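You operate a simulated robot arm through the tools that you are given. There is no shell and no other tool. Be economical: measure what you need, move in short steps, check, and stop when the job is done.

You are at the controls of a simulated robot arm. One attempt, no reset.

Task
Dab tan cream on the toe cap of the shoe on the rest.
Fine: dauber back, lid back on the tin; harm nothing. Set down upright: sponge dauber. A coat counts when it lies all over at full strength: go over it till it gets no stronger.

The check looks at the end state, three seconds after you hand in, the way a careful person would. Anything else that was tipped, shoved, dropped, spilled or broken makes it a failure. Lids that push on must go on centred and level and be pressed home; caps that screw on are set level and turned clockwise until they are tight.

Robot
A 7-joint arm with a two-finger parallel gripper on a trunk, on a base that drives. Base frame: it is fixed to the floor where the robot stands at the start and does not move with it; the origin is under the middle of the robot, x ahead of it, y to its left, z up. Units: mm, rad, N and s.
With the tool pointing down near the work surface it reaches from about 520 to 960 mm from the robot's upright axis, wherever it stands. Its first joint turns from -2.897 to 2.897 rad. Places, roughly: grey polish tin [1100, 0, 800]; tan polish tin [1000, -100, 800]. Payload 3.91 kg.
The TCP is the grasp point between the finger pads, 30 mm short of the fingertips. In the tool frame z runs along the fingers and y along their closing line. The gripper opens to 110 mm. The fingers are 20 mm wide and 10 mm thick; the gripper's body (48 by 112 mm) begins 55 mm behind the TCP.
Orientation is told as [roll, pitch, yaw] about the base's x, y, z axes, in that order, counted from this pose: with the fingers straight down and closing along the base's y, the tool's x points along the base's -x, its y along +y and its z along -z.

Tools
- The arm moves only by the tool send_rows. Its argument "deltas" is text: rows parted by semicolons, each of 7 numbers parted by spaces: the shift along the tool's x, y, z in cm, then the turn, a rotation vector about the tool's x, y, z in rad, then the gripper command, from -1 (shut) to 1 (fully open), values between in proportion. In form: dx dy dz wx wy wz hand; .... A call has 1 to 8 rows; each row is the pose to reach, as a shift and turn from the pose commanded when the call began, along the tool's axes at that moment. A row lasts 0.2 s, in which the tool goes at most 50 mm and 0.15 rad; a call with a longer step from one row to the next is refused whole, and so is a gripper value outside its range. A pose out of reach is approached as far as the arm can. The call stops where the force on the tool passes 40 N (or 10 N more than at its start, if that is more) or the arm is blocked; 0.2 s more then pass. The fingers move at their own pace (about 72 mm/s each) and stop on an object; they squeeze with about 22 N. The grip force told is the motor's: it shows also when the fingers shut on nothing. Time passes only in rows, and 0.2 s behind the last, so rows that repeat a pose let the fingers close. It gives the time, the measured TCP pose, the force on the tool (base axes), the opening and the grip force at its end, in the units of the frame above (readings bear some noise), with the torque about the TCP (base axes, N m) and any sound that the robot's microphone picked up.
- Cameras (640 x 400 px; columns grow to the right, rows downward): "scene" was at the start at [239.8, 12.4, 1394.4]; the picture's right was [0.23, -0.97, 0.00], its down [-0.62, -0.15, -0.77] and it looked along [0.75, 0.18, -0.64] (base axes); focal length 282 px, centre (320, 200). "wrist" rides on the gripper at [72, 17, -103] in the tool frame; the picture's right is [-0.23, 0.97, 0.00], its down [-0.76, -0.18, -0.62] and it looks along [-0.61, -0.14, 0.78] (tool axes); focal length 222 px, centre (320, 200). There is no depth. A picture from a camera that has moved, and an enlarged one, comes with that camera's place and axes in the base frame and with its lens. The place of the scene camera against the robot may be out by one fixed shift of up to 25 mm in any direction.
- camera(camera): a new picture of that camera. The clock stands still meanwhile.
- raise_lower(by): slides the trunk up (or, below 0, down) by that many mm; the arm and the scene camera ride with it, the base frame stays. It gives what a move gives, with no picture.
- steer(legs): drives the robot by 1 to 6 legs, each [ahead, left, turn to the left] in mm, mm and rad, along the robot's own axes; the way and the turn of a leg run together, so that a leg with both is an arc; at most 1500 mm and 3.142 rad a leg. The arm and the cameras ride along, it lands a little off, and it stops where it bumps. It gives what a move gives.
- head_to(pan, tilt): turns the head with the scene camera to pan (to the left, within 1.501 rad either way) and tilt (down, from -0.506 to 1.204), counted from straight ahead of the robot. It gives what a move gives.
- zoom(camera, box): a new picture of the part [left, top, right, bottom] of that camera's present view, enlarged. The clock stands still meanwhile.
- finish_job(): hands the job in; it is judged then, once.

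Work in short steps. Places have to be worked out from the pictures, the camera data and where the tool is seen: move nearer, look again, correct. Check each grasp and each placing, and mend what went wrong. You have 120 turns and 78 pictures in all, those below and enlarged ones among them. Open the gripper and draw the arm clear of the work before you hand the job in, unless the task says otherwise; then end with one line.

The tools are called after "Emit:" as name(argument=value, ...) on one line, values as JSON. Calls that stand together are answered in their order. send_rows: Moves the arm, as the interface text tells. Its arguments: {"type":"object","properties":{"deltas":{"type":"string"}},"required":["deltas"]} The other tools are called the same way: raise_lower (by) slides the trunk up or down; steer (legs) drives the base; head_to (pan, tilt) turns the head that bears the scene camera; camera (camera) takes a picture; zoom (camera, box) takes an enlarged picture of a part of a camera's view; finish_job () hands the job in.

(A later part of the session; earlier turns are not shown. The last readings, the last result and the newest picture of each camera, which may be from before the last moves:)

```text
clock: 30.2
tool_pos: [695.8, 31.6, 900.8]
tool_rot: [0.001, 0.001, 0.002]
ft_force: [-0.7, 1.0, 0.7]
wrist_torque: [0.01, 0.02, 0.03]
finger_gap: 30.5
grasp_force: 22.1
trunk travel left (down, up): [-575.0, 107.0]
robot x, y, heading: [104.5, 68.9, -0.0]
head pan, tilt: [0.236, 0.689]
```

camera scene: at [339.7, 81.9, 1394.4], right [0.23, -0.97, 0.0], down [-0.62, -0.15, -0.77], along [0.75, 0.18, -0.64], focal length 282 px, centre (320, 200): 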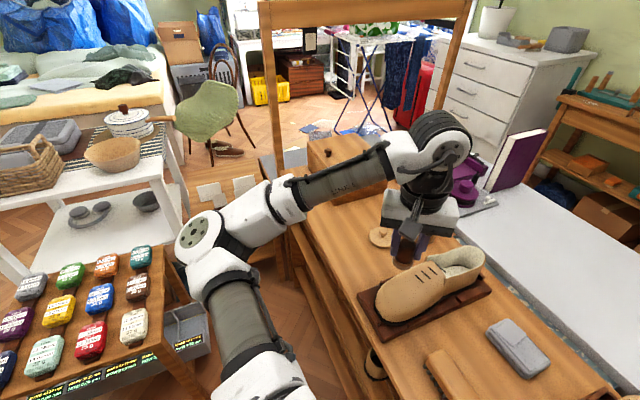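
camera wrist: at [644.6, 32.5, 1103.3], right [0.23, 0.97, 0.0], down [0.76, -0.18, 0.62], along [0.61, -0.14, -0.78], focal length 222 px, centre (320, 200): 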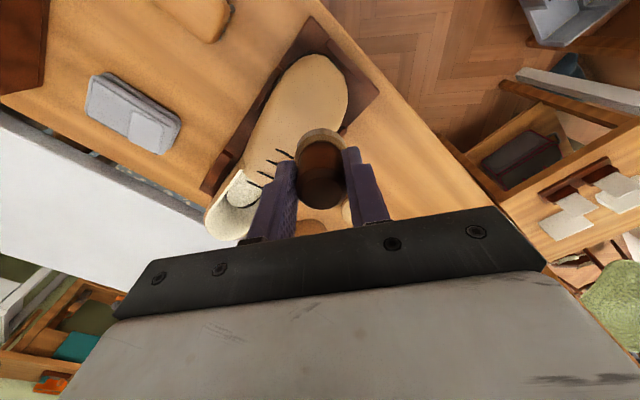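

No contact here yet at z=901; I press a little further.

Emit:
send_rows(deltas="0 0 0.2 0 0 0 -1; 0 0 0.4 0 0 0 -1; 0 0 0.4 0 0 0 -1")

```text
clock: 31.1
tool_pos: [694.8, 31.0, 899.1]
tool_rot: [0.001, -0.002, 0.002]
ft_force: [-1.5, 4.5, 21.3]
wrist_torque: [-0.06, -0.32, 0.05]
finger_gap: 30.6
grasp_force: 21.4
trunk travel left (down, up): [-575.0, 107.0]
robot x, y, heading: [93.7, 64.7, 0.003]
head pan, tilt: [0.236, 0.689]
```

Contact point analysis says the slope is ~0.2 toward the tip, so a 0.2 rad tilt lies flush. I press tilted and stroke sideways ±12 mm.

Emit:
send_rows(deltas="0 0 -1.5 0.08 -0.06 0 -1; 0.29 0.22 -1.1 0.16 -0.12 0 -1; 0.29 0.22 -0.1 0.16 -0.12 0 -1; 0.25 0.18 0.05 0.16 -0.12 0 -1; -0.67 0.9 0.15 0.16 -0.12 0 -1; 0.25 0.18 0.05 0.16 -0.12 0 -1; 1.2 -0.54 0.15 0.16 -0.12 0 -1; 0.25 0.18 0.05 0.16 -0.12 0 -1")

```text
clock: 32.9
tool_pos: [693.1, 32.8, 897.5]
tool_rot: [-0.159, -0.119, 0.008]
ft_force: [-1.0, -0.1, 1.3]
wrist_torque: [-0.03, 0.04, -0.01]
finger_gap: 30.6
grasp_force: 21.9
trunk travel left (down, up): [-575.0, 107.0]
robot x, y, heading: [98.7, 73.9, -0.002]
head pan, tilt: [0.236, 0.689]
```

Barely touching; I press 4 mm further along the tool axis and stroke sideways again.

Emit:
send_rows(deltas="0 0 0.3 0 0 0 -1; -0.5 0.35 0.4 0 0 0 -1; -0.95 0.7 0.5 0 0 0 -1; -0.5 0.35 0.4 0 0 0 -1; 0 0 0.3 0 0 0 -1; 0.5 -0.35 0.4 0 0 0 -1; 0.95 -0.7 0.5 0 0 0 -1; 0 0 0.35 0 0 0 -1")

```text
clock: 34.6
tool_pos: [692.7, 30.4, 894.1]
tool_rot: [-0.164, -0.119, 0.007]
ft_force: [-7.0, -3.4, 9.1]
wrist_torque: [-0.19, 0.29, -0.05]
finger_gap: 30.6
grasp_force: 21.6
trunk travel left (down, up): [-575.0, 107.0]
robot x, y, heading: [98.0, 67.5, -0.002]
head pan, tilt: [0.236, 0.689]
```

Good contact with friction. I retract and look at the coat.

Emit:
send_rows(deltas="0 0 -1.5 0 0 0 -1; -1.5 -1.5 -4.5 -0.08 0.06 0 -1; -3.5 -3.8 -6.5 -0.16 0.12 0 -1; -5.5 -6.2 -8 -0.16 0.12 0 -1; -7.7 -8.5 -9 -0.16 0.12 0 -1")

Emit:
zoom(camera="scene", box=[375, 260, 435, 320])

```text
clock: 35.9
tool_pos: [759.5, -36.3, 1005.6]
tool_rot: [0.001, 0.001, -0.002]
ft_force: [-0.3, 0.2, 0.2]
wrist_torque: [0.02, 0.0, 0.03]
finger_gap: 30.3
grasp_force: 22.2
trunk travel left (down, up): [-575.0, 107.0]
robot x, y, heading: [99.9, 71.7, -0.001]
head pan, tilt: [0.236, 0.689]
```

```text
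6.67 times, centred on (405, 290) of scene
camera zoom: at [339.9, 81.5, 1394.4], right [0.23, -0.97, 0.0], down [-0.62, -0.15, -0.77], along [0.75, 0.18, -0.64], focal length 1878 px, centre (-247, -400)
```

zoom: 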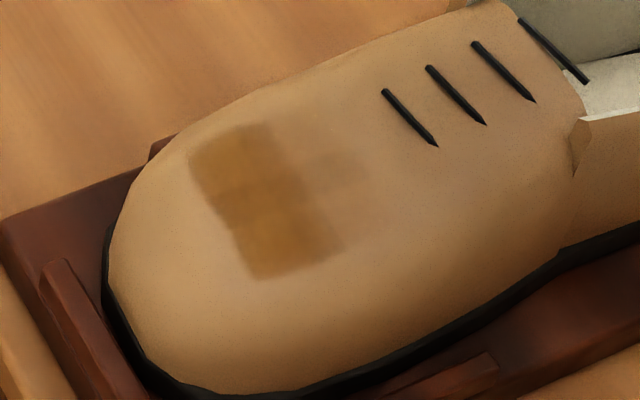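

Excellent: a strong patch now shows across the cap. The shoe nudged a few mm in its rest, so I switch to plain dabs instead of slides; next the row behind it.

Emit:
send_rows(deltas="1.6 1.6 3.2 0 0 0 -1; 3.2 3.2 6.4 0.08 -0.06 0 -1; 4.75 4.7 9.3 0.16 -0.12 0 -1; 4.7 4.6 10.2 0.16 -0.12 0 -1; 4.7 4.6 10.5 0.16 -0.12 0 -1; 4.7 4.6 10.5 0.16 -0.12 0 -1")

```text
clock: 37.2
tool_pos: [712.6, 9.1, 899.3]
tool_rot: [-0.161, -0.121, 0.009]
ft_force: [0.0, -0.6, 2.6]
wrist_torque: [-0.02, 0.02, 0.01]
finger_gap: 30.4
grasp_force: 22.0
trunk travel left (down, up): [-575.0, 107.0]
robot x, y, heading: [105.3, 68.5, 0.002]
head pan, tilt: [0.236, 0.689]
```

Light touch; press with hold, then dab 14 mm to the far side.

Emit:
send_rows(deltas="0 0 0.25 0 0 0 -1; 0 0 0.3 0 0 0 -1; 0 0 0.3 0 0 0 -1; -0.5 0.4 -0.6 0 0 0 -1; -1.1 0.85 0 0 0 0 -1; -1.1 0.85 0.35 0 0 0 -1; -1.1 0.85 0.5 0 0 0 -1; -1.1 0.85 0.5 0 0 0 -1")

```text
clock: 38.9
tool_pos: [721.9, 17.9, 900.5]
tool_rot: [-0.161, -0.129, 0.009]
ft_force: [-8.3, 1.1, 26.5]
wrist_torque: [0.14, 0.43, 0.05]
finger_gap: 30.4
grasp_force: 21.8
trunk travel left (down, up): [-575.0, 107.0]
robot x, y, heading: [97.1, 68.6, -0.001]
head pan, tilt: [0.236, 0.689]
stopped in row 8: the force on the tool passed its limit at 41 N (the readings are from after the stop); the commanded pose is now the measured one
```

Too firm (41 N) — the far side is higher than thought. I lift and dab gently on the near side, reading force.

Emit:
send_rows(deltas="0 0 -0.8 0 0 0 -1; 1.1 -0.85 -0.8 0 0 0 -1; 2.2 -1.7 -0.4 0 0 0 -1; 2.2 -1.7 0.1 0 0 0 -1; 2.2 -1.7 0.3 0 0 0 -1")

```text
clock: 40.1
tool_pos: [701.1, 1.2, 898.3]
tool_rot: [-0.166, -0.137, 0.012]
ft_force: [-8.6, 1.9, 25.5]
wrist_torque: [0.2, 0.39, 0.03]
finger_gap: 30.4
grasp_force: 22.5
trunk travel left (down, up): [-575.0, 107.0]
robot x, y, heading: [99.4, 70.6, -0.004]
head pan, tilt: [0.236, 0.689]
stopped in row 5: the force on the tool passed its limit at 44 N (the readings are from after the stop); the commanded pose is now the measured one
```

Forces rise quickly when flush; I'll use ~1 mm increments. Retract and look.

Emit:
send_rows(deltas="0 0 -1.5 0 0 0 -1; -1.5 -1.5 -4.5 -0.08 0.06 0 -1; -3.5 -3.8 -6.5 -0.16 0.13 0 -1; -5.5 -6.2 -8 -0.16 0.13 0 -1; -7 -7.5 -9 -0.16 0.13 0 -1")

Emit:
zoom(camera="scene", box=[375, 260, 435, 320])

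Emit:
zoom(camera="wrist", box=[230, 0, 390, 110])

```text
clock: 41.3
tool_pos: [760.0, -59.0, 1005.0]
tool_rot: [-0.002, -0.002, 0.002]
ft_force: [-0.5, 0.1, 0.1]
wrist_torque: [0.01, 0.0, -0.04]
finger_gap: 30.5
grasp_force: 21.9
trunk travel left (down, up): [-575.0, 107.0]
robot x, y, heading: [97.5, 66.6, 0.001]
head pan, tilt: [0.236, 0.689]
```

```text
6.67 times, centred on (405, 290) of scene
camera zoom: at [339.7, 81.8, 1394.4], right [0.23, -0.97, 0.0], down [-0.62, -0.15, -0.77], along [0.75, 0.18, -0.64], focal length 1878 px, centre (-247, -400)
```

zoom: 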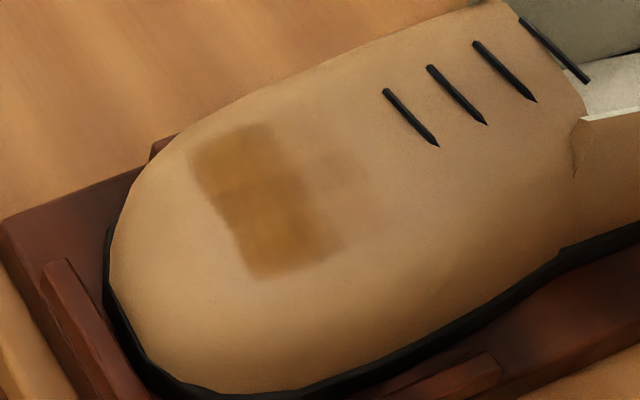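

```text
3.64 times, centred on (310, 55) of wrist
camera zoom: at [687.0, -40.7, 1108.7], right [0.23, 0.97, 0.0], down [0.76, -0.17, 0.62], along [0.61, -0.14, -0.78], focal length 808 px, centre (356, 727)
```

zoom: 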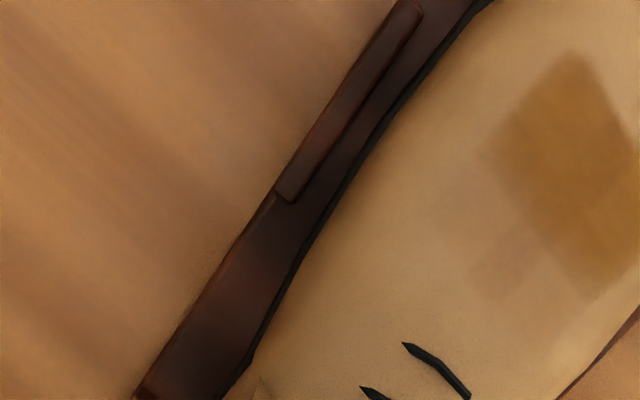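

No new coat in the rear row — the sponge is likely spent. I go back to the tin for more cream.

Emit:
send_rows(deltas="-4.5 0 0 0 0 0 -1; -9 -0.1 0 0 0 0 -1; -13.5 -0.2 1 0 0 0 -1; -18 -0.4 3 0 0 0 -1; -20.8 -0.6 6 0 0 0 -1; -20.8 -0.6 7 0 0 0 -1")

Emit:
zoom(camera="wrist", box=[260, 60, 380, 160])

```text
clock: 42.7
tool_pos: [967.3, -62.4, 935.6]
tool_rot: [-0.004, 0.0, 0.001]
ft_force: [-0.2, 0.3, 0.0]
wrist_torque: [0.02, 0.0, -0.02]
finger_gap: 30.7
grasp_force: 21.9
trunk travel left (down, up): [-575.0, 107.0]
robot x, y, heading: [100.8, 71.2, 0.006]
head pan, tilt: [0.236, 0.689]
```

```text
4.00 times, centred on (320, 110) of wrist
camera zoom: at [894.6, -45.9, 1038.9], right [0.23, 0.97, 0.0], down [0.76, -0.17, 0.62], along [0.61, -0.14, -0.78], focal length 888 px, centre (320, 560)
```

zoom: 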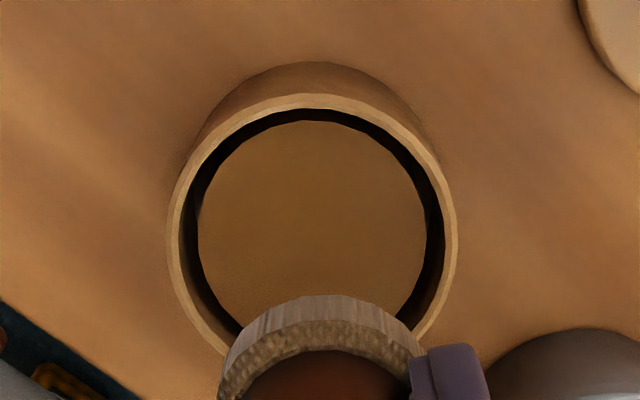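

Tin still centered at (968,-65), and the sponge looks paler. I dip with a short hold, twice.

Emit:
send_rows(deltas="-0.05 -0.25 3 0 0 0 -1; -0.05 -0.25 5.6 0 0 0 -1; -0.05 -0.25 6.4 0 0 0 -1; -0.05 -0.25 6.8 0 0 0 -1; -0.05 -0.25 6.8 0 0 0 -1; -0.05 -0.25 6 0 0 0 -1; -0.05 -0.25 6.8 0 0 0 -1; -0.05 -0.25 6.8 0 0 0 -1")

```text
clock: 44.5
tool_pos: [968.3, -65.6, 866.9]
tool_rot: [-0.002, -0.001, 0.002]
ft_force: [0.1, 0.2, -0.9]
wrist_torque: [0.01, 0.01, 0.0]
finger_gap: 30.5
grasp_force: 22.0
trunk travel left (down, up): [-575.0, 107.0]
robot x, y, heading: [99.2, 67.0, 0.004]
head pan, tilt: [0.236, 0.689]
```

No contact yet; go slightly deeper.

Emit:
send_rows(deltas="0 0 0.2 0 0 0 -1; 0 0 0.4 0 0 0 -1; 0 0 0.4 0 0 0 -1")

Emit:
zoom(camera="scene", box=[380, 180, 460, 260])

```text
clock: 45.3
tool_pos: [969.1, -66.4, 862.2]
tool_rot: [-0.002, 0.001, 0.002]
ft_force: [-0.2, 0.0, -1.1]
wrist_torque: [-0.01, -0.03, 0.01]
finger_gap: 30.8
grasp_force: 22.0
trunk travel left (down, up): [-575.0, 107.0]
robot x, y, heading: [96.2, 69.7, -0.0]
head pan, tilt: [0.236, 0.689]
```

```text
5.00 times, centred on (420, 220) of scene
camera zoom: at [339.8, 81.9, 1394.4], right [0.23, -0.97, 0.0], down [-0.62, -0.15, -0.77], along [0.75, 0.18, -0.64], focal length 1408 px, centre (-180, 100)
```

zoom: 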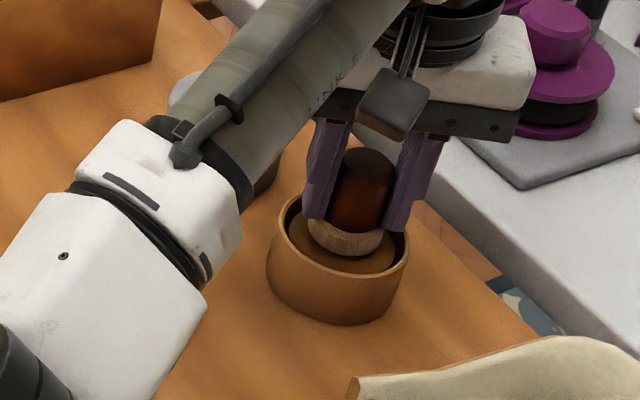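

The dauber slid up a few mm in the grip from the hard presses. I continue down in 2 mm steps to contact.

Emit:
send_rows(deltas="0 0 0.2 0 0 0 -1; 0 0 0.35 0 0 0 -1; 0 0 0.35 0 0 0 -1")

```text
clock: 46.1
tool_pos: [968.6, -67.4, 861.5]
tool_rot: [-0.005, -0.003, 0.003]
ft_force: [0.8, 0.9, 4.1]
wrist_torque: [-0.01, 0.05, 0.03]
finger_gap: 30.9
grasp_force: 22.3
trunk travel left (down, up): [-575.0, 107.0]
robot x, y, heading: [100.5, 71.4, 0.001]
head pan, tilt: [0.236, 0.689]
```

Contact. Press a touch more, hold, then lift out and check.

Emit:
send_rows(deltas="0 0 0.15 0 0 0 -1; 0 0 0.2 0 0 0 -1; 0 0 0.2 0 0 0 -1; 0 0 -0.5 0 0 0 -1; 0 0 0.15 0 0 0 -1; 0 0 0.2 0 0 0 -1; 0 0 0.2 0 0 0 -1")

Emit:
zoom(camera="wrist", box=[260, 80, 380, 180])

```text
clock: 47.7
tool_pos: [966.8, -67.0, 860.1]
tool_rot: [-0.004, -0.005, 0.002]
ft_force: [0.5, -0.8, 15.1]
wrist_torque: [-0.04, 0.11, -0.03]
finger_gap: 30.6
grasp_force: 22.2
trunk travel left (down, up): [-575.0, 107.0]
robot x, y, heading: [99.4, 66.2, 0.0]
head pan, tilt: [0.236, 0.689]
```

```text
4.00 times, centred on (320, 130) of wrist
camera zoom: at [894.3, -49.2, 963.7], right [0.23, 0.97, 0.0], down [0.76, -0.17, 0.63], along [0.61, -0.14, -0.78], focal length 888 px, centre (320, 480)
```

zoom: 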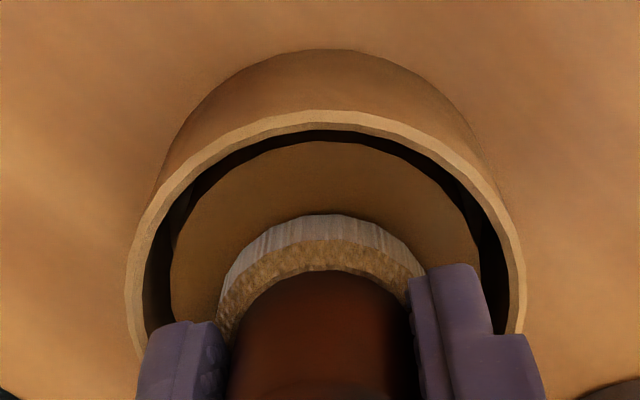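

Loaded again. The readings and marks show that on this convex toe the tilt decides where contact falls: 0.2 rad → u≈420, so I need about 0.5 and 0.8 rad for the front. I lift and return above the shoe.

Emit:
send_rows(deltas="0 0 -3 0 0 0 -1; 0 0 -7 0 0 0 -1; 3 0.5 -10 0 0 0 -1; 7 1.5 -12.5 0 0 0 -1; 11.5 3 -13.5 0 0 0 -1; 16 4.5 -13.5 0 0 0 -1; 20.5 5.5 -13.5 0 0 0 -1; 24 7 -12 0 0 0 -1")

```text
clock: 49.5
tool_pos: [727.8, 3.2, 976.8]
tool_rot: [-0.003, -0.003, 0.001]
ft_force: [0.2, 0.4, -0.6]
wrist_torque: [0.01, -0.01, 0.0]
finger_gap: 30.6
grasp_force: 22.2
trunk travel left (down, up): [-575.0, 107.0]
robot x, y, heading: [102.7, 72.4, 0.001]
head pan, tilt: [0.236, 0.689]
```

Approaching with 0.5 rad tilt toward the tip, aiming for contact near u=402.

Emit:
send_rows(deltas="1 1.2 2 0.1 -0.075 0 -1; 2 2.4 4.2 0.2 -0.15 0 -1; 3 3.6 6.2 0.3 -0.225 0 -1; 3.96 4.58 8 0.4 -0.3 0 -1; 3.9 4.5 8.5 0.4 -0.3 0 -1; 3.78 4.35 8.9 0.4 -0.3 0 -1; 3.67 4.2 9.2 0.4 -0.3 0 -1")

```text
clock: 51.2
tool_pos: [689.8, 47.4, 889.1]
tool_rot: [-0.418, -0.305, 0.069]
ft_force: [-10.1, 4.0, 24.1]
wrist_torque: [-0.31, 0.35, -0.19]
finger_gap: 30.4
grasp_force: 22.3
trunk travel left (down, up): [-575.0, 107.0]
robot x, y, heading: [100.5, 70.2, 0.001]
head pan, tilt: [0.236, 0.689]
stopped in row 7: the force on the tool passed its limit at 41 N (the readings are from after the stop); the commanded pose is now the measured one
```

Contact came sooner (41 N at stop), well-placed at u≈394. I back off and dab the far (+v) side with a lean, more gently.

Emit:
send_rows(deltas="0 0 -0.9 0 0 0 -1; -0.7 0.5 -0.8 0.06 0.08 0 -1; -1.5 1.1 -0.7 0.12 0.16 0 -1; -2.2 1.65 -0.6 0.18 0.24 0 -1; -2.2 1.65 -0.2 0.18 0.24 0 -1; -2.2 1.65 0 0.18 0.24 0 -1; -2.2 1.65 0.1 0.18 0.24 0 -1")

```text
clock: 52.8
tool_pos: [711.1, 64.9, 888.3]
tool_rot: [-0.577, -0.093, -0.046]
ft_force: [-3.7, 12.1, 28.3]
wrist_torque: [-0.14, -0.07, 0.0]
finger_gap: 31.0
grasp_force: 22.0
trunk travel left (down, up): [-575.0, 107.0]
robot x, y, heading: [101.5, 68.8, 0.002]
head pan, tilt: [0.236, 0.689]
```

Good contact (~30 N) on the far side. Now the mirrored dab on the near (−v) side.

Emit:
send_rows(deltas="0 0 -1.2 0 0 0 -1; 1 -0.75 -1 -0.09 -0.12 0 -1; 2.1 -1.6 -0.6 -0.18 -0.24 0 -1; 3.3 -2.5 0 -0.27 -0.36 0 -1; 4.56 -3.42 0.7 -0.36 -0.48 0 -1; 4.4 -3.3 1.2 -0.36 -0.48 0 -1; 4.3 -3.22 1.4 -0.36 -0.48 0 -1")

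```text
clock: 54.4
tool_pos: [719.3, 31.6, 896.8]
tool_rot: [-0.272, -0.529, 0.158]
ft_force: [0.5, 0.6, 17.8]
wrist_torque: [-0.14, -0.33, 0.0]
finger_gap: 30.7
grasp_force: 22.1
out of reach, approached as far as the arm can: row 4, 5, 6, 7
trunk travel left (down, up): [-575.0, 107.0]
robot x, y, heading: [102.3, 75.0, 0.0]
head pan, tilt: [0.236, 0.689]
```

The near-side pose is out of reach (too close to the robot). I retract, return to neutral and look; then I'll back the base off.

Emit:
send_rows(deltas="0 0 -2 0 0 0 -1; 0 0 -5 0 0 0 -1; 0 0 -8 0 0 0 -1")

Emit:
zoom(camera="scene", box=[345, 240, 455, 320])

```text
clock: 55.2
tool_pos: [706.1, 50.4, 970.5]
tool_rot: [-0.27, -0.521, 0.155]
ft_force: [-0.3, -0.1, -0.4]
wrist_torque: [0.0, 0.01, -0.01]
finger_gap: 30.5
grasp_force: 22.0
out of reach, approached as far as the arm can: row 1, 2, 3
trunk travel left (down, up): [-575.0, 107.0]
robot x, y, heading: [101.5, 70.2, -0.002]
head pan, tilt: [0.236, 0.689]
```

```text
5.00 times, centred on (400, 280) of scene
camera zoom: at [339.2, 82.2, 1394.4], right [0.23, -0.97, 0.0], down [-0.62, -0.15, -0.77], along [0.75, 0.18, -0.64], focal length 1408 px, centre (-80, -200)
```

zoom: 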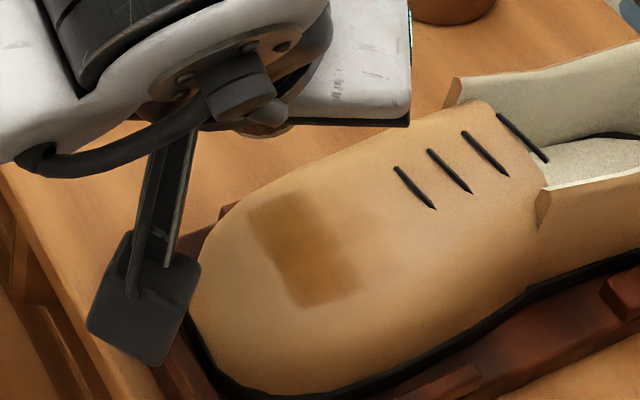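

The coated patch stayed a crisp rectangle. I return to neutral above the shoe's heel for a clear view of both patch and sponge.

Emit:
send_rows(deltas="-1.4 -1.7 0.1 -0.057 0.135 0.02 -1; -2.8 -3.4 0.2 -0.115 0.27 0.042 -1; -4.1 -5.2 0.4 -0.172 0.405 0.063 -1; -5.5 -6.9 0.6 -0.23 0.542 0.085 -1; -5.5 -6.9 0.6 -0.23 0.542 0.085 -1")

Emit:
zoom(camera="scene", box=[365, 215, 485, 315])

```text
clock: 56.4
tool_pos: [758.0, -10.6, 1007.2]
tool_rot: [0.008, 0.0, -0.003]
ft_force: [-0.4, -0.8, -1.3]
wrist_torque: [0.02, 0.02, 0.03]
finger_gap: 30.3
grasp_force: 22.1
trunk travel left (down, up): [-575.0, 107.0]
robot x, y, heading: [99.4, 71.2, -0.0]
head pan, tilt: [0.236, 0.689]
```

```text
4.00 times, centred on (425, 265) of scene
camera zoom: at [339.5, 82.3, 1394.4], right [0.23, -0.97, 0.0], down [-0.62, -0.15, -0.77], along [0.75, 0.18, -0.64], focal length 1127 px, centre (-100, -60)
```

zoom: 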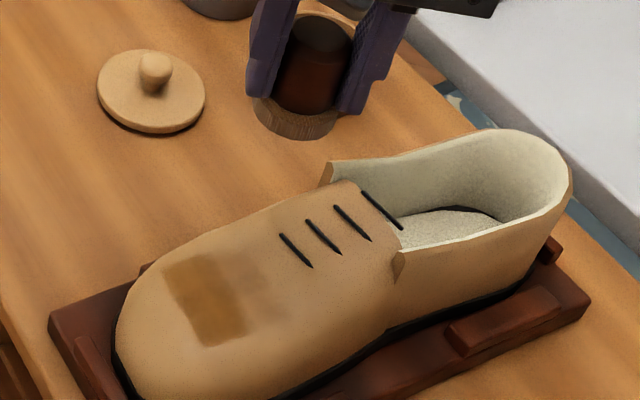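

The sponge is loaded and a fainter column sits just behind the strong one. I dab that rear column, neutral tilt, at u≈445.

Emit:
send_rows(deltas="0.9 0.1 3.4 0 0 0 -1; 1.8 0.2 6.8 0 0 0 -1; 2.7 0.26 9.4 0 0 0 -1; 2.7 0.26 10 0 0 0 -1; 2.7 0.26 10.3 0 0 0 -1; 2.7 0.26 10.5 0 0 0 -1")

```text
clock: 57.8
tool_pos: [731.5, -7.6, 904.9]
tool_rot: [0.006, -0.003, -0.004]
ft_force: [0.9, -1.3, 21.3]
wrist_torque: [-0.31, -0.22, -0.03]
finger_gap: 30.4
grasp_force: 21.9
trunk travel left (down, up): [-575.0, 107.0]
robot x, y, heading: [97.5, 70.8, 0.003]
head pan, tilt: [0.236, 0.689]
```

21 N, contact toward the rear edge; I add 0.12 rad tilt to lie flush and dab again, then on the +v side.

Emit:
send_rows(deltas="0 0 -0.8 0.05 -0.035 0 -1; 0.36 0.48 -0.4 0.096 -0.072 0 -1; 0.36 0.48 -0.05 0.096 -0.072 0 -1; 0.36 0.48 -0.05 0.096 -0.072 0 -1; -0.3 0.9 -0.8 0.096 -0.072 0 -1; -0.9 1.4 -0.8 0.126 -0.03 0 -1; -0.9 1.4 -0.2 0.126 -0.03 0 -1; -0.9 1.4 -0.05 0.126 -0.03 0 -1")

```text
clock: 59.6
tool_pos: [740.9, 6.6, 904.2]
tool_rot: [-0.118, -0.027, -0.003]
ft_force: [0.5, 0.0, -1.4]
wrist_torque: [-0.01, 0.0, -0.02]
finger_gap: 30.6
grasp_force: 22.3
trunk travel left (down, up): [-575.0, 107.0]
robot x, y, heading: [98.3, 68.6, -0.001]
head pan, tilt: [0.236, 0.689]
```

Not touching here at 904; press down in 1.5 mm steps.

Emit:
send_rows(deltas="0 0 0.15 0 0 0 -1; 0 0 0.3 0 0 0 -1; 0 0 0.45 0 0 0 -1; 0 0 0.45 0 0 0 -1")

```text
clock: 60.6
tool_pos: [739.8, 6.7, 901.5]
tool_rot: [-0.121, -0.033, -0.001]
ft_force: [4.5, 1.5, 26.9]
wrist_torque: [-0.44, -0.2, 0.1]
finger_gap: 30.7
grasp_force: 22.4
trunk travel left (down, up): [-575.0, 107.0]
robot x, y, heading: [100.2, 71.7, 0.0]
head pan, tilt: [0.236, 0.689]
```

Good. Now the −v side of the rear column.

Emit:
send_rows(deltas="0 0 -1 0 0 0 -1; 1.3 -1 -1 -0.03 -0.04 0 -1; 2.56 -1.92 -1 -0.06 -0.084 0 -1; 2.56 -1.92 -0.5 -0.06 -0.084 0 -1; 2.56 -1.92 -0.3 -0.06 -0.084 0 -1; 2.56 -1.92 -0.15 -0.06 -0.084 0 -1; 2.56 -1.92 -0.05 -0.06 -0.084 0 -1")

```text
clock: 62.2
tool_pos: [715.5, -13.2, 902.4]
tool_rot: [-0.059, -0.113, 0.007]
ft_force: [0.0, 0.5, 6.5]
wrist_torque: [-0.09, -0.05, 0.01]
finger_gap: 30.4
grasp_force: 22.4
trunk travel left (down, up): [-575.0, 107.0]
robot x, y, heading: [97.1, 67.7, -0.003]
head pan, tilt: [0.236, 0.689]
```

Light contact; press 1.5 mm more with hold, then lift away backward to view.

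Emit:
send_rows(deltas="0 0 0.15 0 0 0 -1; 0 0 0.2 0 0 0 -1; 0 0 0.2 0 0 0 -1; 0 0 -1.5 0 0 0 -1; -2 -1.5 -5 -0.06 0.11 0 -1; -4.5 -3 -8 -0.06 0.11 0 -1; -7 -4 -10 -0.06 0.11 0 -1")

Emit:
zoom(camera="scene", box=[365, 245, 455, 315])

```text
clock: 63.8
tool_pos: [773.8, -47.2, 1009.0]
tool_rot: [0.002, -0.003, 0.001]
ft_force: [-0.9, -0.2, -1.1]
wrist_torque: [0.02, -0.04, 0.0]
finger_gap: 30.6
grasp_force: 22.1
trunk travel left (down, up): [-575.0, 107.0]
robot x, y, heading: [100.6, 66.9, -0.001]
head pan, tilt: [0.236, 0.689]
```

```text
5.71 times, centred on (410, 280) of scene
camera zoom: at [339.6, 82.0, 1394.3], right [0.23, -0.97, 0.0], down [-0.62, -0.15, -0.77], along [0.75, 0.18, -0.64], focal length 1610 px, centre (-194, -257)
```

zoom: 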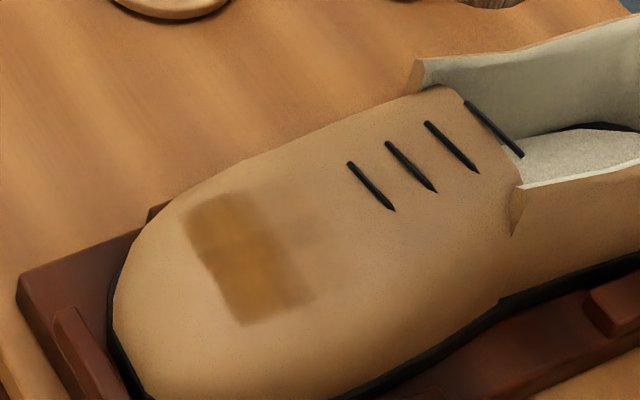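

Extent again unchanged. I take a closer wrist look at the patch to understand its structure.

Emit:
send_rows(deltas="1.5 2 0.5 0 0 0 -1; 3.5 4.2 1.5 0 0 0 -1; 5 5.5 2 0 0 0 -1")

Emit:
zoom(camera="wrist", box=[250, 40, 390, 130])

```text
clock: 64.6
tool_pos: [722.6, 7.0, 989.5]
tool_rot: [0.003, -0.002, 0.001]
ft_force: [0.5, -0.1, -0.6]
wrist_torque: [0.04, 0.0, -0.02]
finger_gap: 30.8
grasp_force: 21.7
trunk travel left (down, up): [-575.0, 107.0]
robot x, y, heading: [102.5, 69.1, -0.003]
head pan, tilt: [0.236, 0.689]
```

```text
4.44 times, centred on (320, 85) of wrist
camera zoom: at [649.6, 24.6, 1094.2], right [0.22, 0.97, 0.0], down [0.76, -0.18, 0.62], along [0.61, -0.14, -0.78], focal length 987 px, centre (320, 711)
```

zoom: 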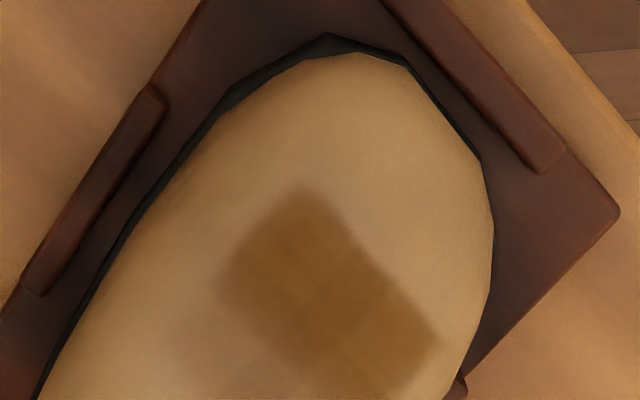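

The patch is exactly the area swept by the earlier sustained stroke; brief dabs leave almost nothing. So I need slow strokes with lasting contact. First I back the base slightly so the leaning poses are in reach (tin stays reachable).

Emit:
steer(legs=[[-60, -40, 0]])

```text
clock: 65.6
tool_pos: [662.9, -32.0, 990.1]
tool_rot: [0.001, -0.002, 0.005]
ft_force: [-0.8, 0.6, -0.1]
wrist_torque: [0.04, -0.01, 0.0]
finger_gap: 30.5
grasp_force: 21.9
trunk travel left (down, up): [-575.0, 107.0]
robot x, y, heading: [42.9, 30.8, -0.005]
head pan, tilt: [0.236, 0.689]
```

Approach for a front stroke: tilt 0.5 rad, starting on the −v side.

Emit:
send_rows(deltas="-0.4 1.9 2.2 0.1 -0.075 0 -1; -0.8 3.8 4.5 0.2 -0.15 0 -1; -1.1 5.7 6.8 0.3 -0.225 0 -1; -1.45 7.58 9.2 0.4 -0.3 0 -1; -1.55 7.45 9.7 0.4 -0.3 0 -1; -1.71 7.23 10.1 0.4 -0.3 0 -1")

```text
clock: 67.0
tool_pos: [682.0, 40.2, 889.8]
tool_rot: [-0.409, -0.296, 0.065]
ft_force: [-3.6, 3.2, 7.4]
wrist_torque: [0.02, 0.13, -0.06]
finger_gap: 30.5
grasp_force: 21.3
trunk travel left (down, up): [-575.0, 107.0]
robot x, y, heading: [40.5, 27.7, 0.002]
head pan, tilt: [0.236, 0.689]
```

Contact at ~9 N. I press 1 mm more and sweep slowly across +v.

Emit:
send_rows(deltas="0 0 0.12 0 0 0 -1; -0.4 0.3 0.1 0 0 0 -1; -0.8 0.6 0.1 0 0 0 -1; -1.2 0.9 0.1 0 0 0 -1; -1.6 1.2 0.15 0 0 0 -1; -2 1.5 0.2 0 0 0 -1; -2 1.5 0.2 0 0 0 -1")

```text
clock: 68.6
tool_pos: [700.5, 55.9, 890.0]
tool_rot: [-0.411, -0.297, 0.064]
ft_force: [-11.8, -0.3, 19.1]
wrist_torque: [-0.26, 0.15, -0.18]
finger_gap: 30.8
grasp_force: 22.0
trunk travel left (down, up): [-575.0, 107.0]
robot x, y, heading: [42.6, 28.9, -0.002]
head pan, tilt: [0.236, 0.689]
```

Good sustained contact (~22 N). I sweep back the same way, then lift and retreat to view.

Emit:
send_rows(deltas="0.4 -0.3 0 0 0 0 -1; 0.8 -0.6 -0.03 0 0 0 -1; 1.2 -0.9 -0.05 0 0 0 -1; 1.6 -1.2 -0.07 0 0 0 -1; 2 -1.5 -0.07 0 0 0 -1; 2 -1.5 -0.07 0 0 0 -1; 1 -0.8 -1.5 0 0 0 -1; 0 -0.8 -6 0 0 0 -1")

Emit:
zoom(camera="scene", box=[365, 245, 525, 365])

```text
clock: 70.4
tool_pos: [684.3, 68.9, 942.6]
tool_rot: [-0.41, -0.293, 0.061]
ft_force: [0.2, 0.8, -0.3]
wrist_torque: [0.0, 0.0, 0.0]
finger_gap: 30.6
grasp_force: 22.2
trunk travel left (down, up): [-575.0, 107.0]
robot x, y, heading: [38.0, 31.0, -0.0]
head pan, tilt: [0.236, 0.689]
```

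```text
3.33 times, centred on (445, 305) of scene
camera zoom: at [280.5, 42.4, 1394.3], right [0.23, -0.97, 0.0], down [-0.62, -0.15, -0.77], along [0.75, 0.18, -0.64], focal length 939 px, centre (-97, -150)
```

zoom: 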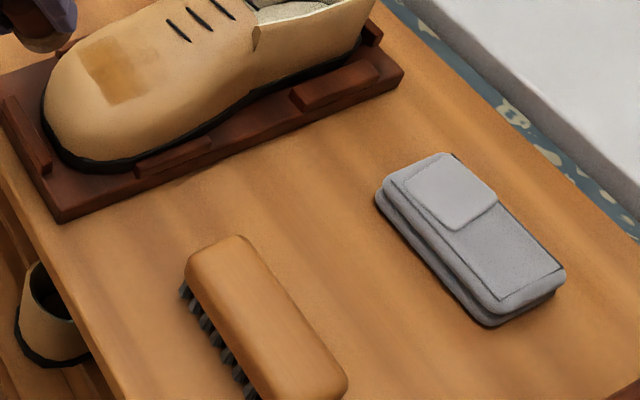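

I zoom on the patch in its new place in the view.

Emit:
zoom(camera="scene", box=[355, 240, 425, 300])

```text
6.67 times, centred on (390, 270) of scene
camera zoom: at [280.5, 42.4, 1394.3], right [0.23, -0.97, 0.0], down [-0.62, -0.15, -0.77], along [0.75, 0.18, -0.64], focal length 1878 px, centre (-147, -267)
```

zoom: 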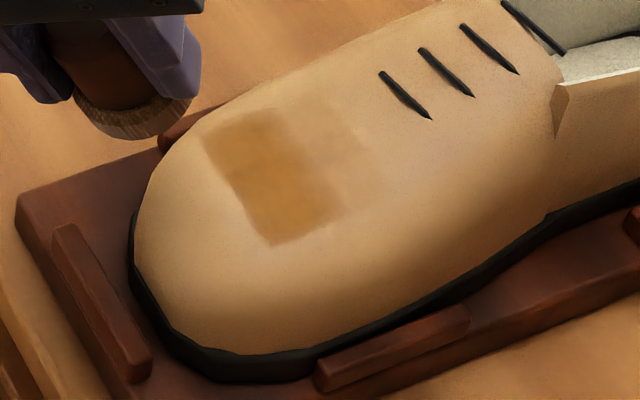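

Nothing appears forward of the crisp front edge despite 3 s of contact, so the cap zone evidently starts there and extends rearward where it is still faint. I move to the rear column for a sustained stroke.

Emit:
send_rows(deltas="-0.5 -2 1.5 -0.1 0.076 0 -1; -1.1 -4.2 4 -0.2 0.152 0 -1; -1.64 -6.26 6.6 -0.304 0.228 0 -1; -1.64 -6.26 6.6 -0.304 0.228 0 -1")

```text
clock: 71.4
tool_pos: [717.3, -9.8, 914.6]
tool_rot: [-0.095, -0.074, 0.006]
ft_force: [0.2, 0.3, -0.7]
wrist_torque: [0.02, -0.01, 0.02]
finger_gap: 30.9
grasp_force: 21.9
trunk travel left (down, up): [-575.0, 107.0]
robot x, y, heading: [40.7, 27.8, -0.002]
head pan, tilt: [0.236, 0.689]
```

Now press and sweep slowly across the rear column.

Emit:
send_rows(deltas="0.1 -0.2 0.8 0 0 0 -1; 0.1 -0.2 1.2 0 0 0 -1; 0.1 -0.2 1.4 0 0 0 -1; -0.5 0.25 1.35 0 0 0 -1; -1 0.65 1.35 0 0 0 -1; -1.5 1 1.35 0 0 0 -1; -2 1.4 1.4 0 0 0 -1; -2.4 1.7 1.45 0 0 0 -1")

```text
clock: 73.2
tool_pos: [739.5, 4.2, 903.5]
tool_rot: [-0.093, -0.077, 0.005]
ft_force: [-8.7, -4.7, 15.0]
wrist_torque: [-0.49, 0.39, -0.15]
finger_gap: 30.6
grasp_force: 22.1
trunk travel left (down, up): [-575.0, 107.0]
robot x, y, heading: [40.0, 28.0, -0.001]
head pan, tilt: [0.236, 0.689]
```

Good contact. Sweep back, then lift off and view.

Emit:
send_rows(deltas="0.5 -0.4 0 0 0 0 -1; 1 -0.75 -0.03 0 0 0 -1; 1.5 -1.1 -0.03 0 0 0 -1; 2 -1.5 0 0 0 0 -1; 2.5 -1.9 0 0 0 0 -1; 2.5 -1.9 -1.2 0 0 0 -1; 0 -2 -5 0 0 0 -1; -2 -4 -8 0 0 0 -1")

Emit:
zoom(camera="scene", box=[355, 240, 425, 300])

```text
clock: 75.0
tool_pos: [755.0, -28.8, 985.3]
tool_rot: [-0.093, -0.074, 0.007]
ft_force: [0.7, 0.5, -0.7]
wrist_torque: [0.02, -0.01, 0.01]
finger_gap: 30.6
grasp_force: 22.0
trunk travel left (down, up): [-575.0, 107.0]
robot x, y, heading: [41.1, 27.2, -0.0]
head pan, tilt: [0.236, 0.689]
```

```text
6.67 times, centred on (390, 270) of scene
camera zoom: at [280.6, 42.2, 1394.3], right [0.23, -0.97, 0.0], down [-0.62, -0.15, -0.77], along [0.75, 0.18, -0.64], focal length 1878 px, centre (-147, -267)
```

zoom: 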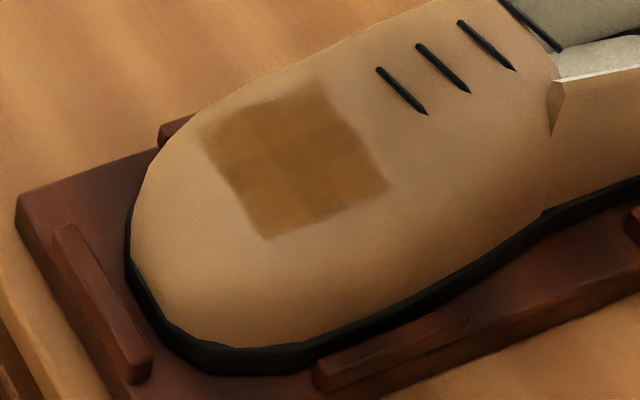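

The coat now fills a crisp square – the cap zone. I check uniformity from the wrist camera before another pass.

Emit:
send_rows(deltas="1.5 1.5 0 -0.05 0.035 0 -1; 3.2 3.5 0 -0.095 0.07 0 -1")

Emit:
zoom(camera="wrist", box=[250, 40, 390, 130])

```text
clock: 75.6
tool_pos: [723.8, 7.2, 978.8]
tool_rot: [0.002, -0.005, 0.003]
ft_force: [0.6, -0.5, -0.3]
wrist_torque: [0.05, -0.05, -0.01]
finger_gap: 30.5
grasp_force: 21.7
trunk travel left (down, up): [-575.0, 107.0]
robot x, y, heading: [40.5, 30.1, 0.001]
head pan, tilt: [0.236, 0.689]
```

```text
4.44 times, centred on (320, 85) of wrist
camera zoom: at [649.0, 23.1, 1082.6], right [0.22, 0.97, 0.0], down [0.76, -0.18, 0.63], along [0.61, -0.14, -0.78], focal length 987 px, centre (320, 711)
```

zoom: 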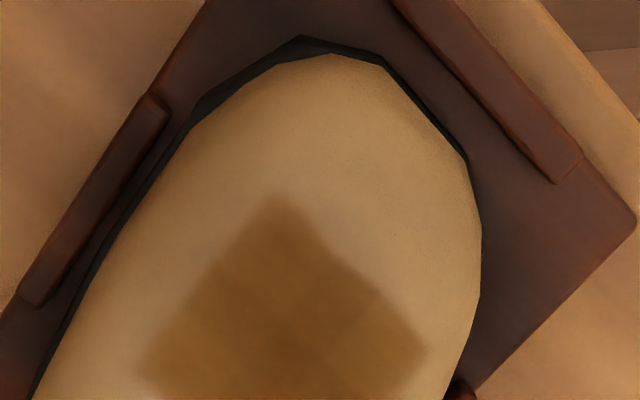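

Looks nearly uniform. To make sure it's at full strength I re-dip and go over both halves again.

Emit:
send_rows(deltas="-3.5 -1 -1 0 0 0 -1; -7.5 -2.2 -1 0 0 0 -1; -12 -3.5 -1 0 0 0 -1; -16.3 -5 0 0 0 0 -1; -20.3 -6.3 2 0 0 0 -1; -24.1 -7.4 4.5 0 0 0 -1; -24.1 -7.4 6 0 0 0 -1")

Emit:
zoom(camera="wrist", box=[260, 60, 380, 160])

```text
clock: 77.2
tool_pos: [963.8, -67.3, 920.0]
tool_rot: [0.001, -0.003, 0.001]
ft_force: [0.7, 0.1, 0.3]
wrist_torque: [-0.04, 0.02, -0.01]
finger_gap: 30.8
grasp_force: 22.3
trunk travel left (down, up): [-575.0, 107.0]
robot x, y, heading: [40.0, 31.3, -0.003]
head pan, tilt: [0.236, 0.689]
```

```text
4.00 times, centred on (320, 110) of wrist
camera zoom: at [890.0, -49.8, 1023.0], right [0.23, 0.97, 0.0], down [0.76, -0.18, 0.63], along [0.61, -0.14, -0.78], focal length 888 px, centre (320, 560)
```

zoom: 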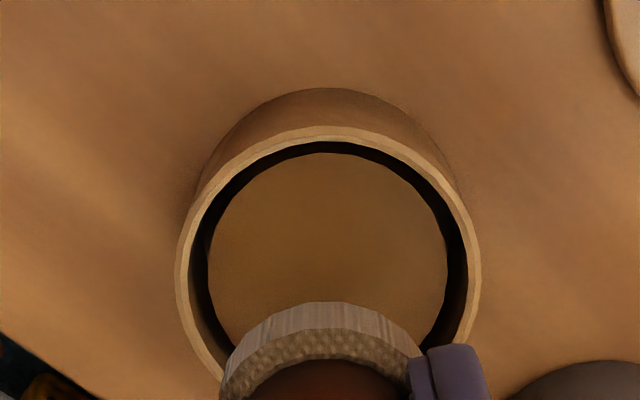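

Aligned within a few mm. I dip to z≈859.

Emit:
send_rows(deltas="-0.35 0.15 3 0 0 0 -1; -0.35 0.15 5 0 0 0 -1; -0.35 0.15 5.8 0 0 0 -1; -0.35 0.15 6.1 0 0 0 -1; -0.35 0.15 6.2 0 0 0 -1; -0.35 0.15 6.2 0 0 0 -1")

```text
clock: 78.6
tool_pos: [967.9, -64.0, 860.0]
tool_rot: [0.001, -0.006, 0.004]
ft_force: [-0.2, 2.5, 10.6]
wrist_torque: [0.12, 0.1, 0.0]
finger_gap: 30.7
grasp_force: 22.4
trunk travel left (down, up): [-575.0, 107.0]
robot x, y, heading: [36.1, 28.0, -0.002]
head pan, tilt: [0.236, 0.689]
```

Loaded (10.6 N contact). Press slightly more, lift, and return to the shoe.

Emit:
send_rows(deltas="0 0 0.1 0 0 0 -1; 0 0 0.1 0 0 0 -1; 0 0 -3 0 0 0 -1; 0 0 -7.5 0 0 0 -1; 3.5 1 -10.5 0 0 0 -1; 8 2 -12 0 0 0 -1; 12.5 3 -12 0 0 0 -1; 17 4 -12 0 0 0 -1")

```text
clock: 80.4
tool_pos: [796.1, -26.1, 977.5]
tool_rot: [0.0, -0.004, 0.003]
ft_force: [-0.2, 1.0, 0.3]
wrist_torque: [0.06, -0.03, 0.0]
finger_gap: 30.8
grasp_force: 22.1
trunk travel left (down, up): [-575.0, 107.0]
robot x, y, heading: [42.7, 33.2, 0.002]
head pan, tilt: [0.236, 0.689]
```

Second pass on the rear half: approach, press and sweep.

Emit:
send_rows(deltas="2.7 0.5 1.5 0 0 0 -1; 5.4 0.9 3.8 0.05 -0.036 0 -1; 7.9 1.4 6.3 0.096 -0.072 0 -1; 7.9 1.35 7.3 0.096 -0.072 0 -1; 7.9 1.35 7.6 0.096 -0.072 0 -1; 7.1 2 7.6 0.096 -0.072 0 -1; 6.3 2.6 7.6 0.096 -0.072 0 -1; 5.5 3.2 7.65 0.096 -0.072 0 -1")

```text
clock: 82.2
tool_pos: [741.6, 4.5, 901.3]
tool_rot: [-0.095, -0.078, 0.005]
ft_force: [-4.3, -0.1, 6.5]
wrist_torque: [-0.15, 0.21, -0.08]
finger_gap: 30.3
grasp_force: 21.7
trunk travel left (down, up): [-575.0, 107.0]
robot x, y, heading: [42.7, 31.1, -0.004]
head pan, tilt: [0.236, 0.689]
```

Sweep back with slightly more pressure, then lift.

Emit:
send_rows(deltas="0 0 0.1 0 0 0 -1; 0.6 -0.45 0.1 0 0 0 -1; 1.2 -0.9 0.08 0 0 0 -1; 1.8 -1.35 0.08 0 0 0 -1; 2.5 -1.9 0.08 0 0 0 -1; 2.5 -1.9 0.08 0 0 0 -1; 2.5 -1.9 -1 0 0 0 -1; 3.5 -0.5 -1 0.06 -0.05 0 -1")

```text
clock: 84.0
tool_pos: [705.2, 1.2, 907.4]
tool_rot: [-0.157, -0.124, 0.012]
ft_force: [0.1, 0.5, -0.3]
wrist_torque: [-0.01, 0.04, -0.02]
finger_gap: 30.6
grasp_force: 22.2
trunk travel left (down, up): [-575.0, 107.0]
robot x, y, heading: [39.2, 31.5, -0.001]
head pan, tilt: [0.236, 0.689]
```

Now to the front half with 0.2 rad tilt.

Emit:
send_rows(deltas="1 0.8 0 0 0 0 -1; 1.8 1.44 0 0 0 0 -1; 1.8 1.44 0.4 0 0 0 -1; 1.8 1.44 0.7 0 0 0 -1; 1.8 1.44 0.85 0 0 0 -1")

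```text
clock: 85.2
tool_pos: [690.1, 13.5, 895.3]
tool_rot: [-0.156, -0.125, 0.012]
ft_force: [-0.2, -0.2, 0.0]
wrist_torque: [-0.03, -0.04, -0.02]
finger_gap: 30.6
grasp_force: 21.7
trunk travel left (down, up): [-575.0, 107.0]
robot x, y, heading: [39.9, 30.2, 0.003]
head pan, tilt: [0.236, 0.689]
```

Not touching yet; step down by 1.5 mm to contact.

Emit:
send_rows(deltas="0 0 0.2 0 0 0 -1; 0 0 0.35 0 0 0 -1; 0 0 0.5 0 0 0 -1")

```text
clock: 86.2
tool_pos: [689.8, 14.1, 896.2]
tool_rot: [-0.156, -0.136, 0.014]
ft_force: [-8.1, 0.1, 23.0]
wrist_torque: [0.21, 0.06, 0.09]
finger_gap: 30.6
grasp_force: 22.1
trunk travel left (down, up): [-575.0, 107.0]
robot x, y, heading: [42.6, 31.9, -0.001]
head pan, tilt: [0.236, 0.689]
stopped in row 3: the force on the tool passed its limit at 42 N (the readings are from after the stop); the commanded pose is now the measured one
```

Contact is firm (24 N after the stop). I ease off slightly and sweep +v and back.

Emit:
send_rows(deltas="0 0 -0.05 0 0 0 -1; -0.5 0.38 -0.05 0 0 0 -1; -1 0.75 -0.07 0 0 0 -1; -1.5 1.1 -0.07 0 0 0 -1; -2 1.5 -0.05 0 0 0 -1; -2.4 1.8 0 0 0 0 -1; -2.4 1.8 0 0 0 0 -1")

```text
clock: 87.1
tool_pos: [702.4, 23.4, 895.5]
tool_rot: [-0.159, -0.134, 0.01]
ft_force: [-9.0, -2.1, 18.6]
wrist_torque: [0.07, 0.21, 0.02]
finger_gap: 30.7
grasp_force: 22.1
trunk travel left (down, up): [-575.0, 107.0]
robot x, y, heading: [39.9, 29.3, -0.001]
head pan, tilt: [0.236, 0.689]
stopped in row 4: the force on the tool passed its limit at 44 N (the readings are from after the stop); the commanded pose is now the measured one
```

Stopped midway at the force limit; I ease by 1.5 mm and finish the sweep.

Emit:
send_rows(deltas="0 0 -0.1 0 0 0 -1; -0.5 0.38 -0.12 0 0 0 -1; -1 0.75 -0.12 0 0 0 -1; -1.3 1 -0.1 0 0 0 -1; -0.8 0.6 -0.12 0 0 0 -1; 0 0 -0.12 0 0 0 -1; 0.8 -0.6 -0.1 0 0 0 -1; 1.3 -1 -0.08 0 0 0 -1")

```text
clock: 88.9
tool_pos: [689.7, 15.7, 894.4]
tool_rot: [-0.157, -0.133, 0.014]
ft_force: [8.4, 15.0, 22.0]
wrist_torque: [0.91, -0.69, 0.14]
finger_gap: 30.7
grasp_force: 21.9
trunk travel left (down, up): [-575.0, 107.0]
robot x, y, heading: [43.1, 26.1, 0.001]
head pan, tilt: [0.236, 0.689]
```

Full pass done. I lift away, go neutral, and look.

Emit:
send_rows(deltas="0 0 -1.5 0 0 0 -1; -1.5 -1 -5 -0.08 0.06 0 -1; -3 -1.5 -8 -0.156 0.126 0 -1; -3.5 -1.8 -8.5 -0.156 0.126 0 -1")

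Emit:
zoom(camera="wrist", box=[250, 40, 390, 130])

Emit:
zoom(camera="scene", box=[355, 240, 425, 300])

```text
clock: 89.9
tool_pos: [714.3, 8.5, 984.5]
tool_rot: [-0.002, -0.004, 0.001]
ft_force: [-0.2, 0.2, -1.3]
wrist_torque: [0.0, 0.04, 0.0]
finger_gap: 30.6
grasp_force: 22.1
trunk travel left (down, up): [-575.0, 107.0]
robot x, y, heading: [42.7, 25.7, -0.002]
head pan, tilt: [0.236, 0.689]
```

```text
4.44 times, centred on (320, 85) of wrist
camera zoom: at [641.4, 26.0, 1087.8], right [0.23, 0.97, 0.0], down [0.76, -0.18, 0.63], along [0.61, -0.14, -0.78], focal length 987 px, centre (320, 711)
```

zoom: 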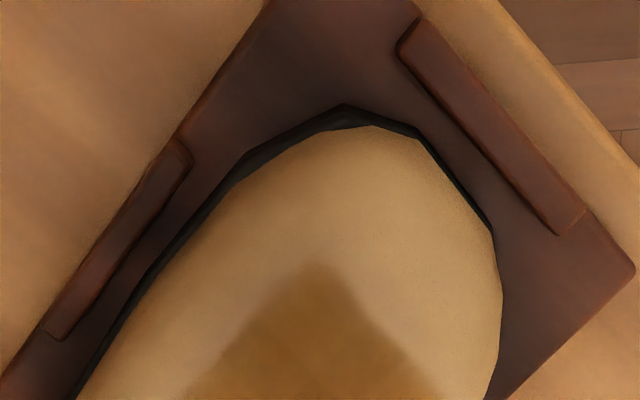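

```text
6.67 times, centred on (390, 270) of scene
camera zoom: at [280.7, 42.3, 1394.3], right [0.23, -0.97, 0.0], down [-0.62, -0.15, -0.77], along [0.75, 0.18, -0.64], focal length 1878 px, centre (-147, -267)
```

zoom: 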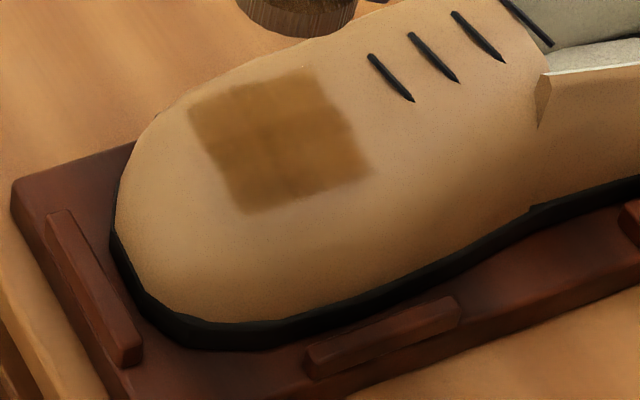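

The square zone is covered. One closer look to verify uniformity.

Emit:
zoom(camera="scene", box=[370, 246, 402, 266])

```text
16.00 times, centred on (386, 256) of scene
camera zoom: at [280.7, 42.3, 1394.3], right [0.23, -0.97, 0.0], down [-0.62, -0.15, -0.77], along [0.75, 0.18, -0.64], focal length 4507 px, centre (-736, -696)
```

zoom: 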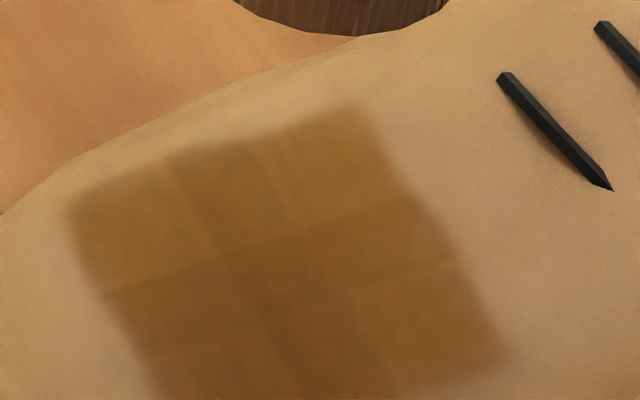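

At this magnification a 3×3 structure shows, with outer cells a bit lighter than the centre. I view the lower portion too.

Emit:
zoom(camera="scene", box=[370, 254, 402, 274])

```text
16.00 times, centred on (386, 264) of scene
camera zoom: at [280.7, 42.3, 1394.3], right [0.23, -0.97, 0.0], down [-0.62, -0.15, -0.77], along [0.75, 0.18, -0.64], focal length 4507 px, centre (-736, -824)
```

zoom: 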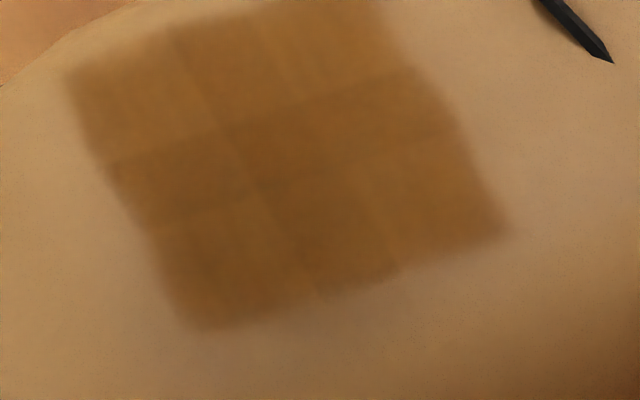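

Three corners (front +v, rear ±v) look a bit lighter. I go over them: first the rear +v corner.

Emit:
send_rows(deltas="-1.2 0 2.5 0.06 0.02 0 -1; -2.4 -0.1 5.2 0.12 0.04 0 -1; -3.6 -0.2 7.4 0.17 0.06 0 -1; -3.6 -0.2 7.9 0.17 0.06 0 -1; -3.6 -0.2 8.2 0.17 0.06 0 -1; -3.6 -0.2 8.4 0.17 0.06 0 -1")

```text
clock: 91.3
tool_pos: [750.5, 6.8, 901.7]
tool_rot: [-0.173, 0.053, -0.002]
ft_force: [1.6, 0.2, 12.0]
wrist_torque: [-0.16, -0.28, 0.01]
finger_gap: 30.6
grasp_force: 21.7
trunk travel left (down, up): [-575.0, 107.0]
robot x, y, heading: [39.6, 30.7, -0.0]
head pan, tilt: [0.236, 0.689]
```

12 N contact; rub in small circles there.

Emit:
send_rows(deltas="0 0 0.08 0 0 0 -1; 0.4 0 0.08 0 0 0 -1; 0 0.4 0.08 0 0 0 -1; -0.4 0 0.08 0 0 0 -1; 0 -0.4 0.08 0 0 0 -1; 0.4 0 0.08 0 0 0 -1; 0 0.4 0.08 0 0 0 -1; 0 0 0.05 0 0 0 -1")

```text
clock: 93.1
tool_pos: [751.1, 7.2, 901.7]
tool_rot: [-0.17, 0.055, -0.003]
ft_force: [-2.4, 2.7, 19.9]
wrist_torque: [0.25, -0.04, 0.02]
finger_gap: 30.7
grasp_force: 22.0
trunk travel left (down, up): [-575.0, 107.0]
robot x, y, heading: [39.5, 32.7, 0.003]
head pan, tilt: [0.236, 0.689]
```

Now the rear −v corner.

Emit:
send_rows(deltas="0 0 -1 0 0 0 -1; 1.7 -1.25 -0.8 -0.075 -0.1 0 -1; 3.36 -2.52 -0.3 -0.15 -0.2 0 -1; 3.36 -2.52 0.2 -0.15 -0.2 0 -1; 3.36 -2.52 0.45 -0.15 -0.2 0 -1; 3.36 -2.52 0.6 -0.15 -0.2 0 -1")

```text
clock: 94.5
tool_pos: [717.3, -17.9, 901.3]
tool_rot: [-0.023, -0.149, 0.017]
ft_force: [0.5, 1.5, 13.8]
wrist_torque: [-0.17, -0.19, 0.05]
finger_gap: 30.9
grasp_force: 21.9
trunk travel left (down, up): [-575.0, 107.0]
robot x, y, heading: [42.9, 30.5, -0.001]
head pan, tilt: [0.236, 0.689]
```

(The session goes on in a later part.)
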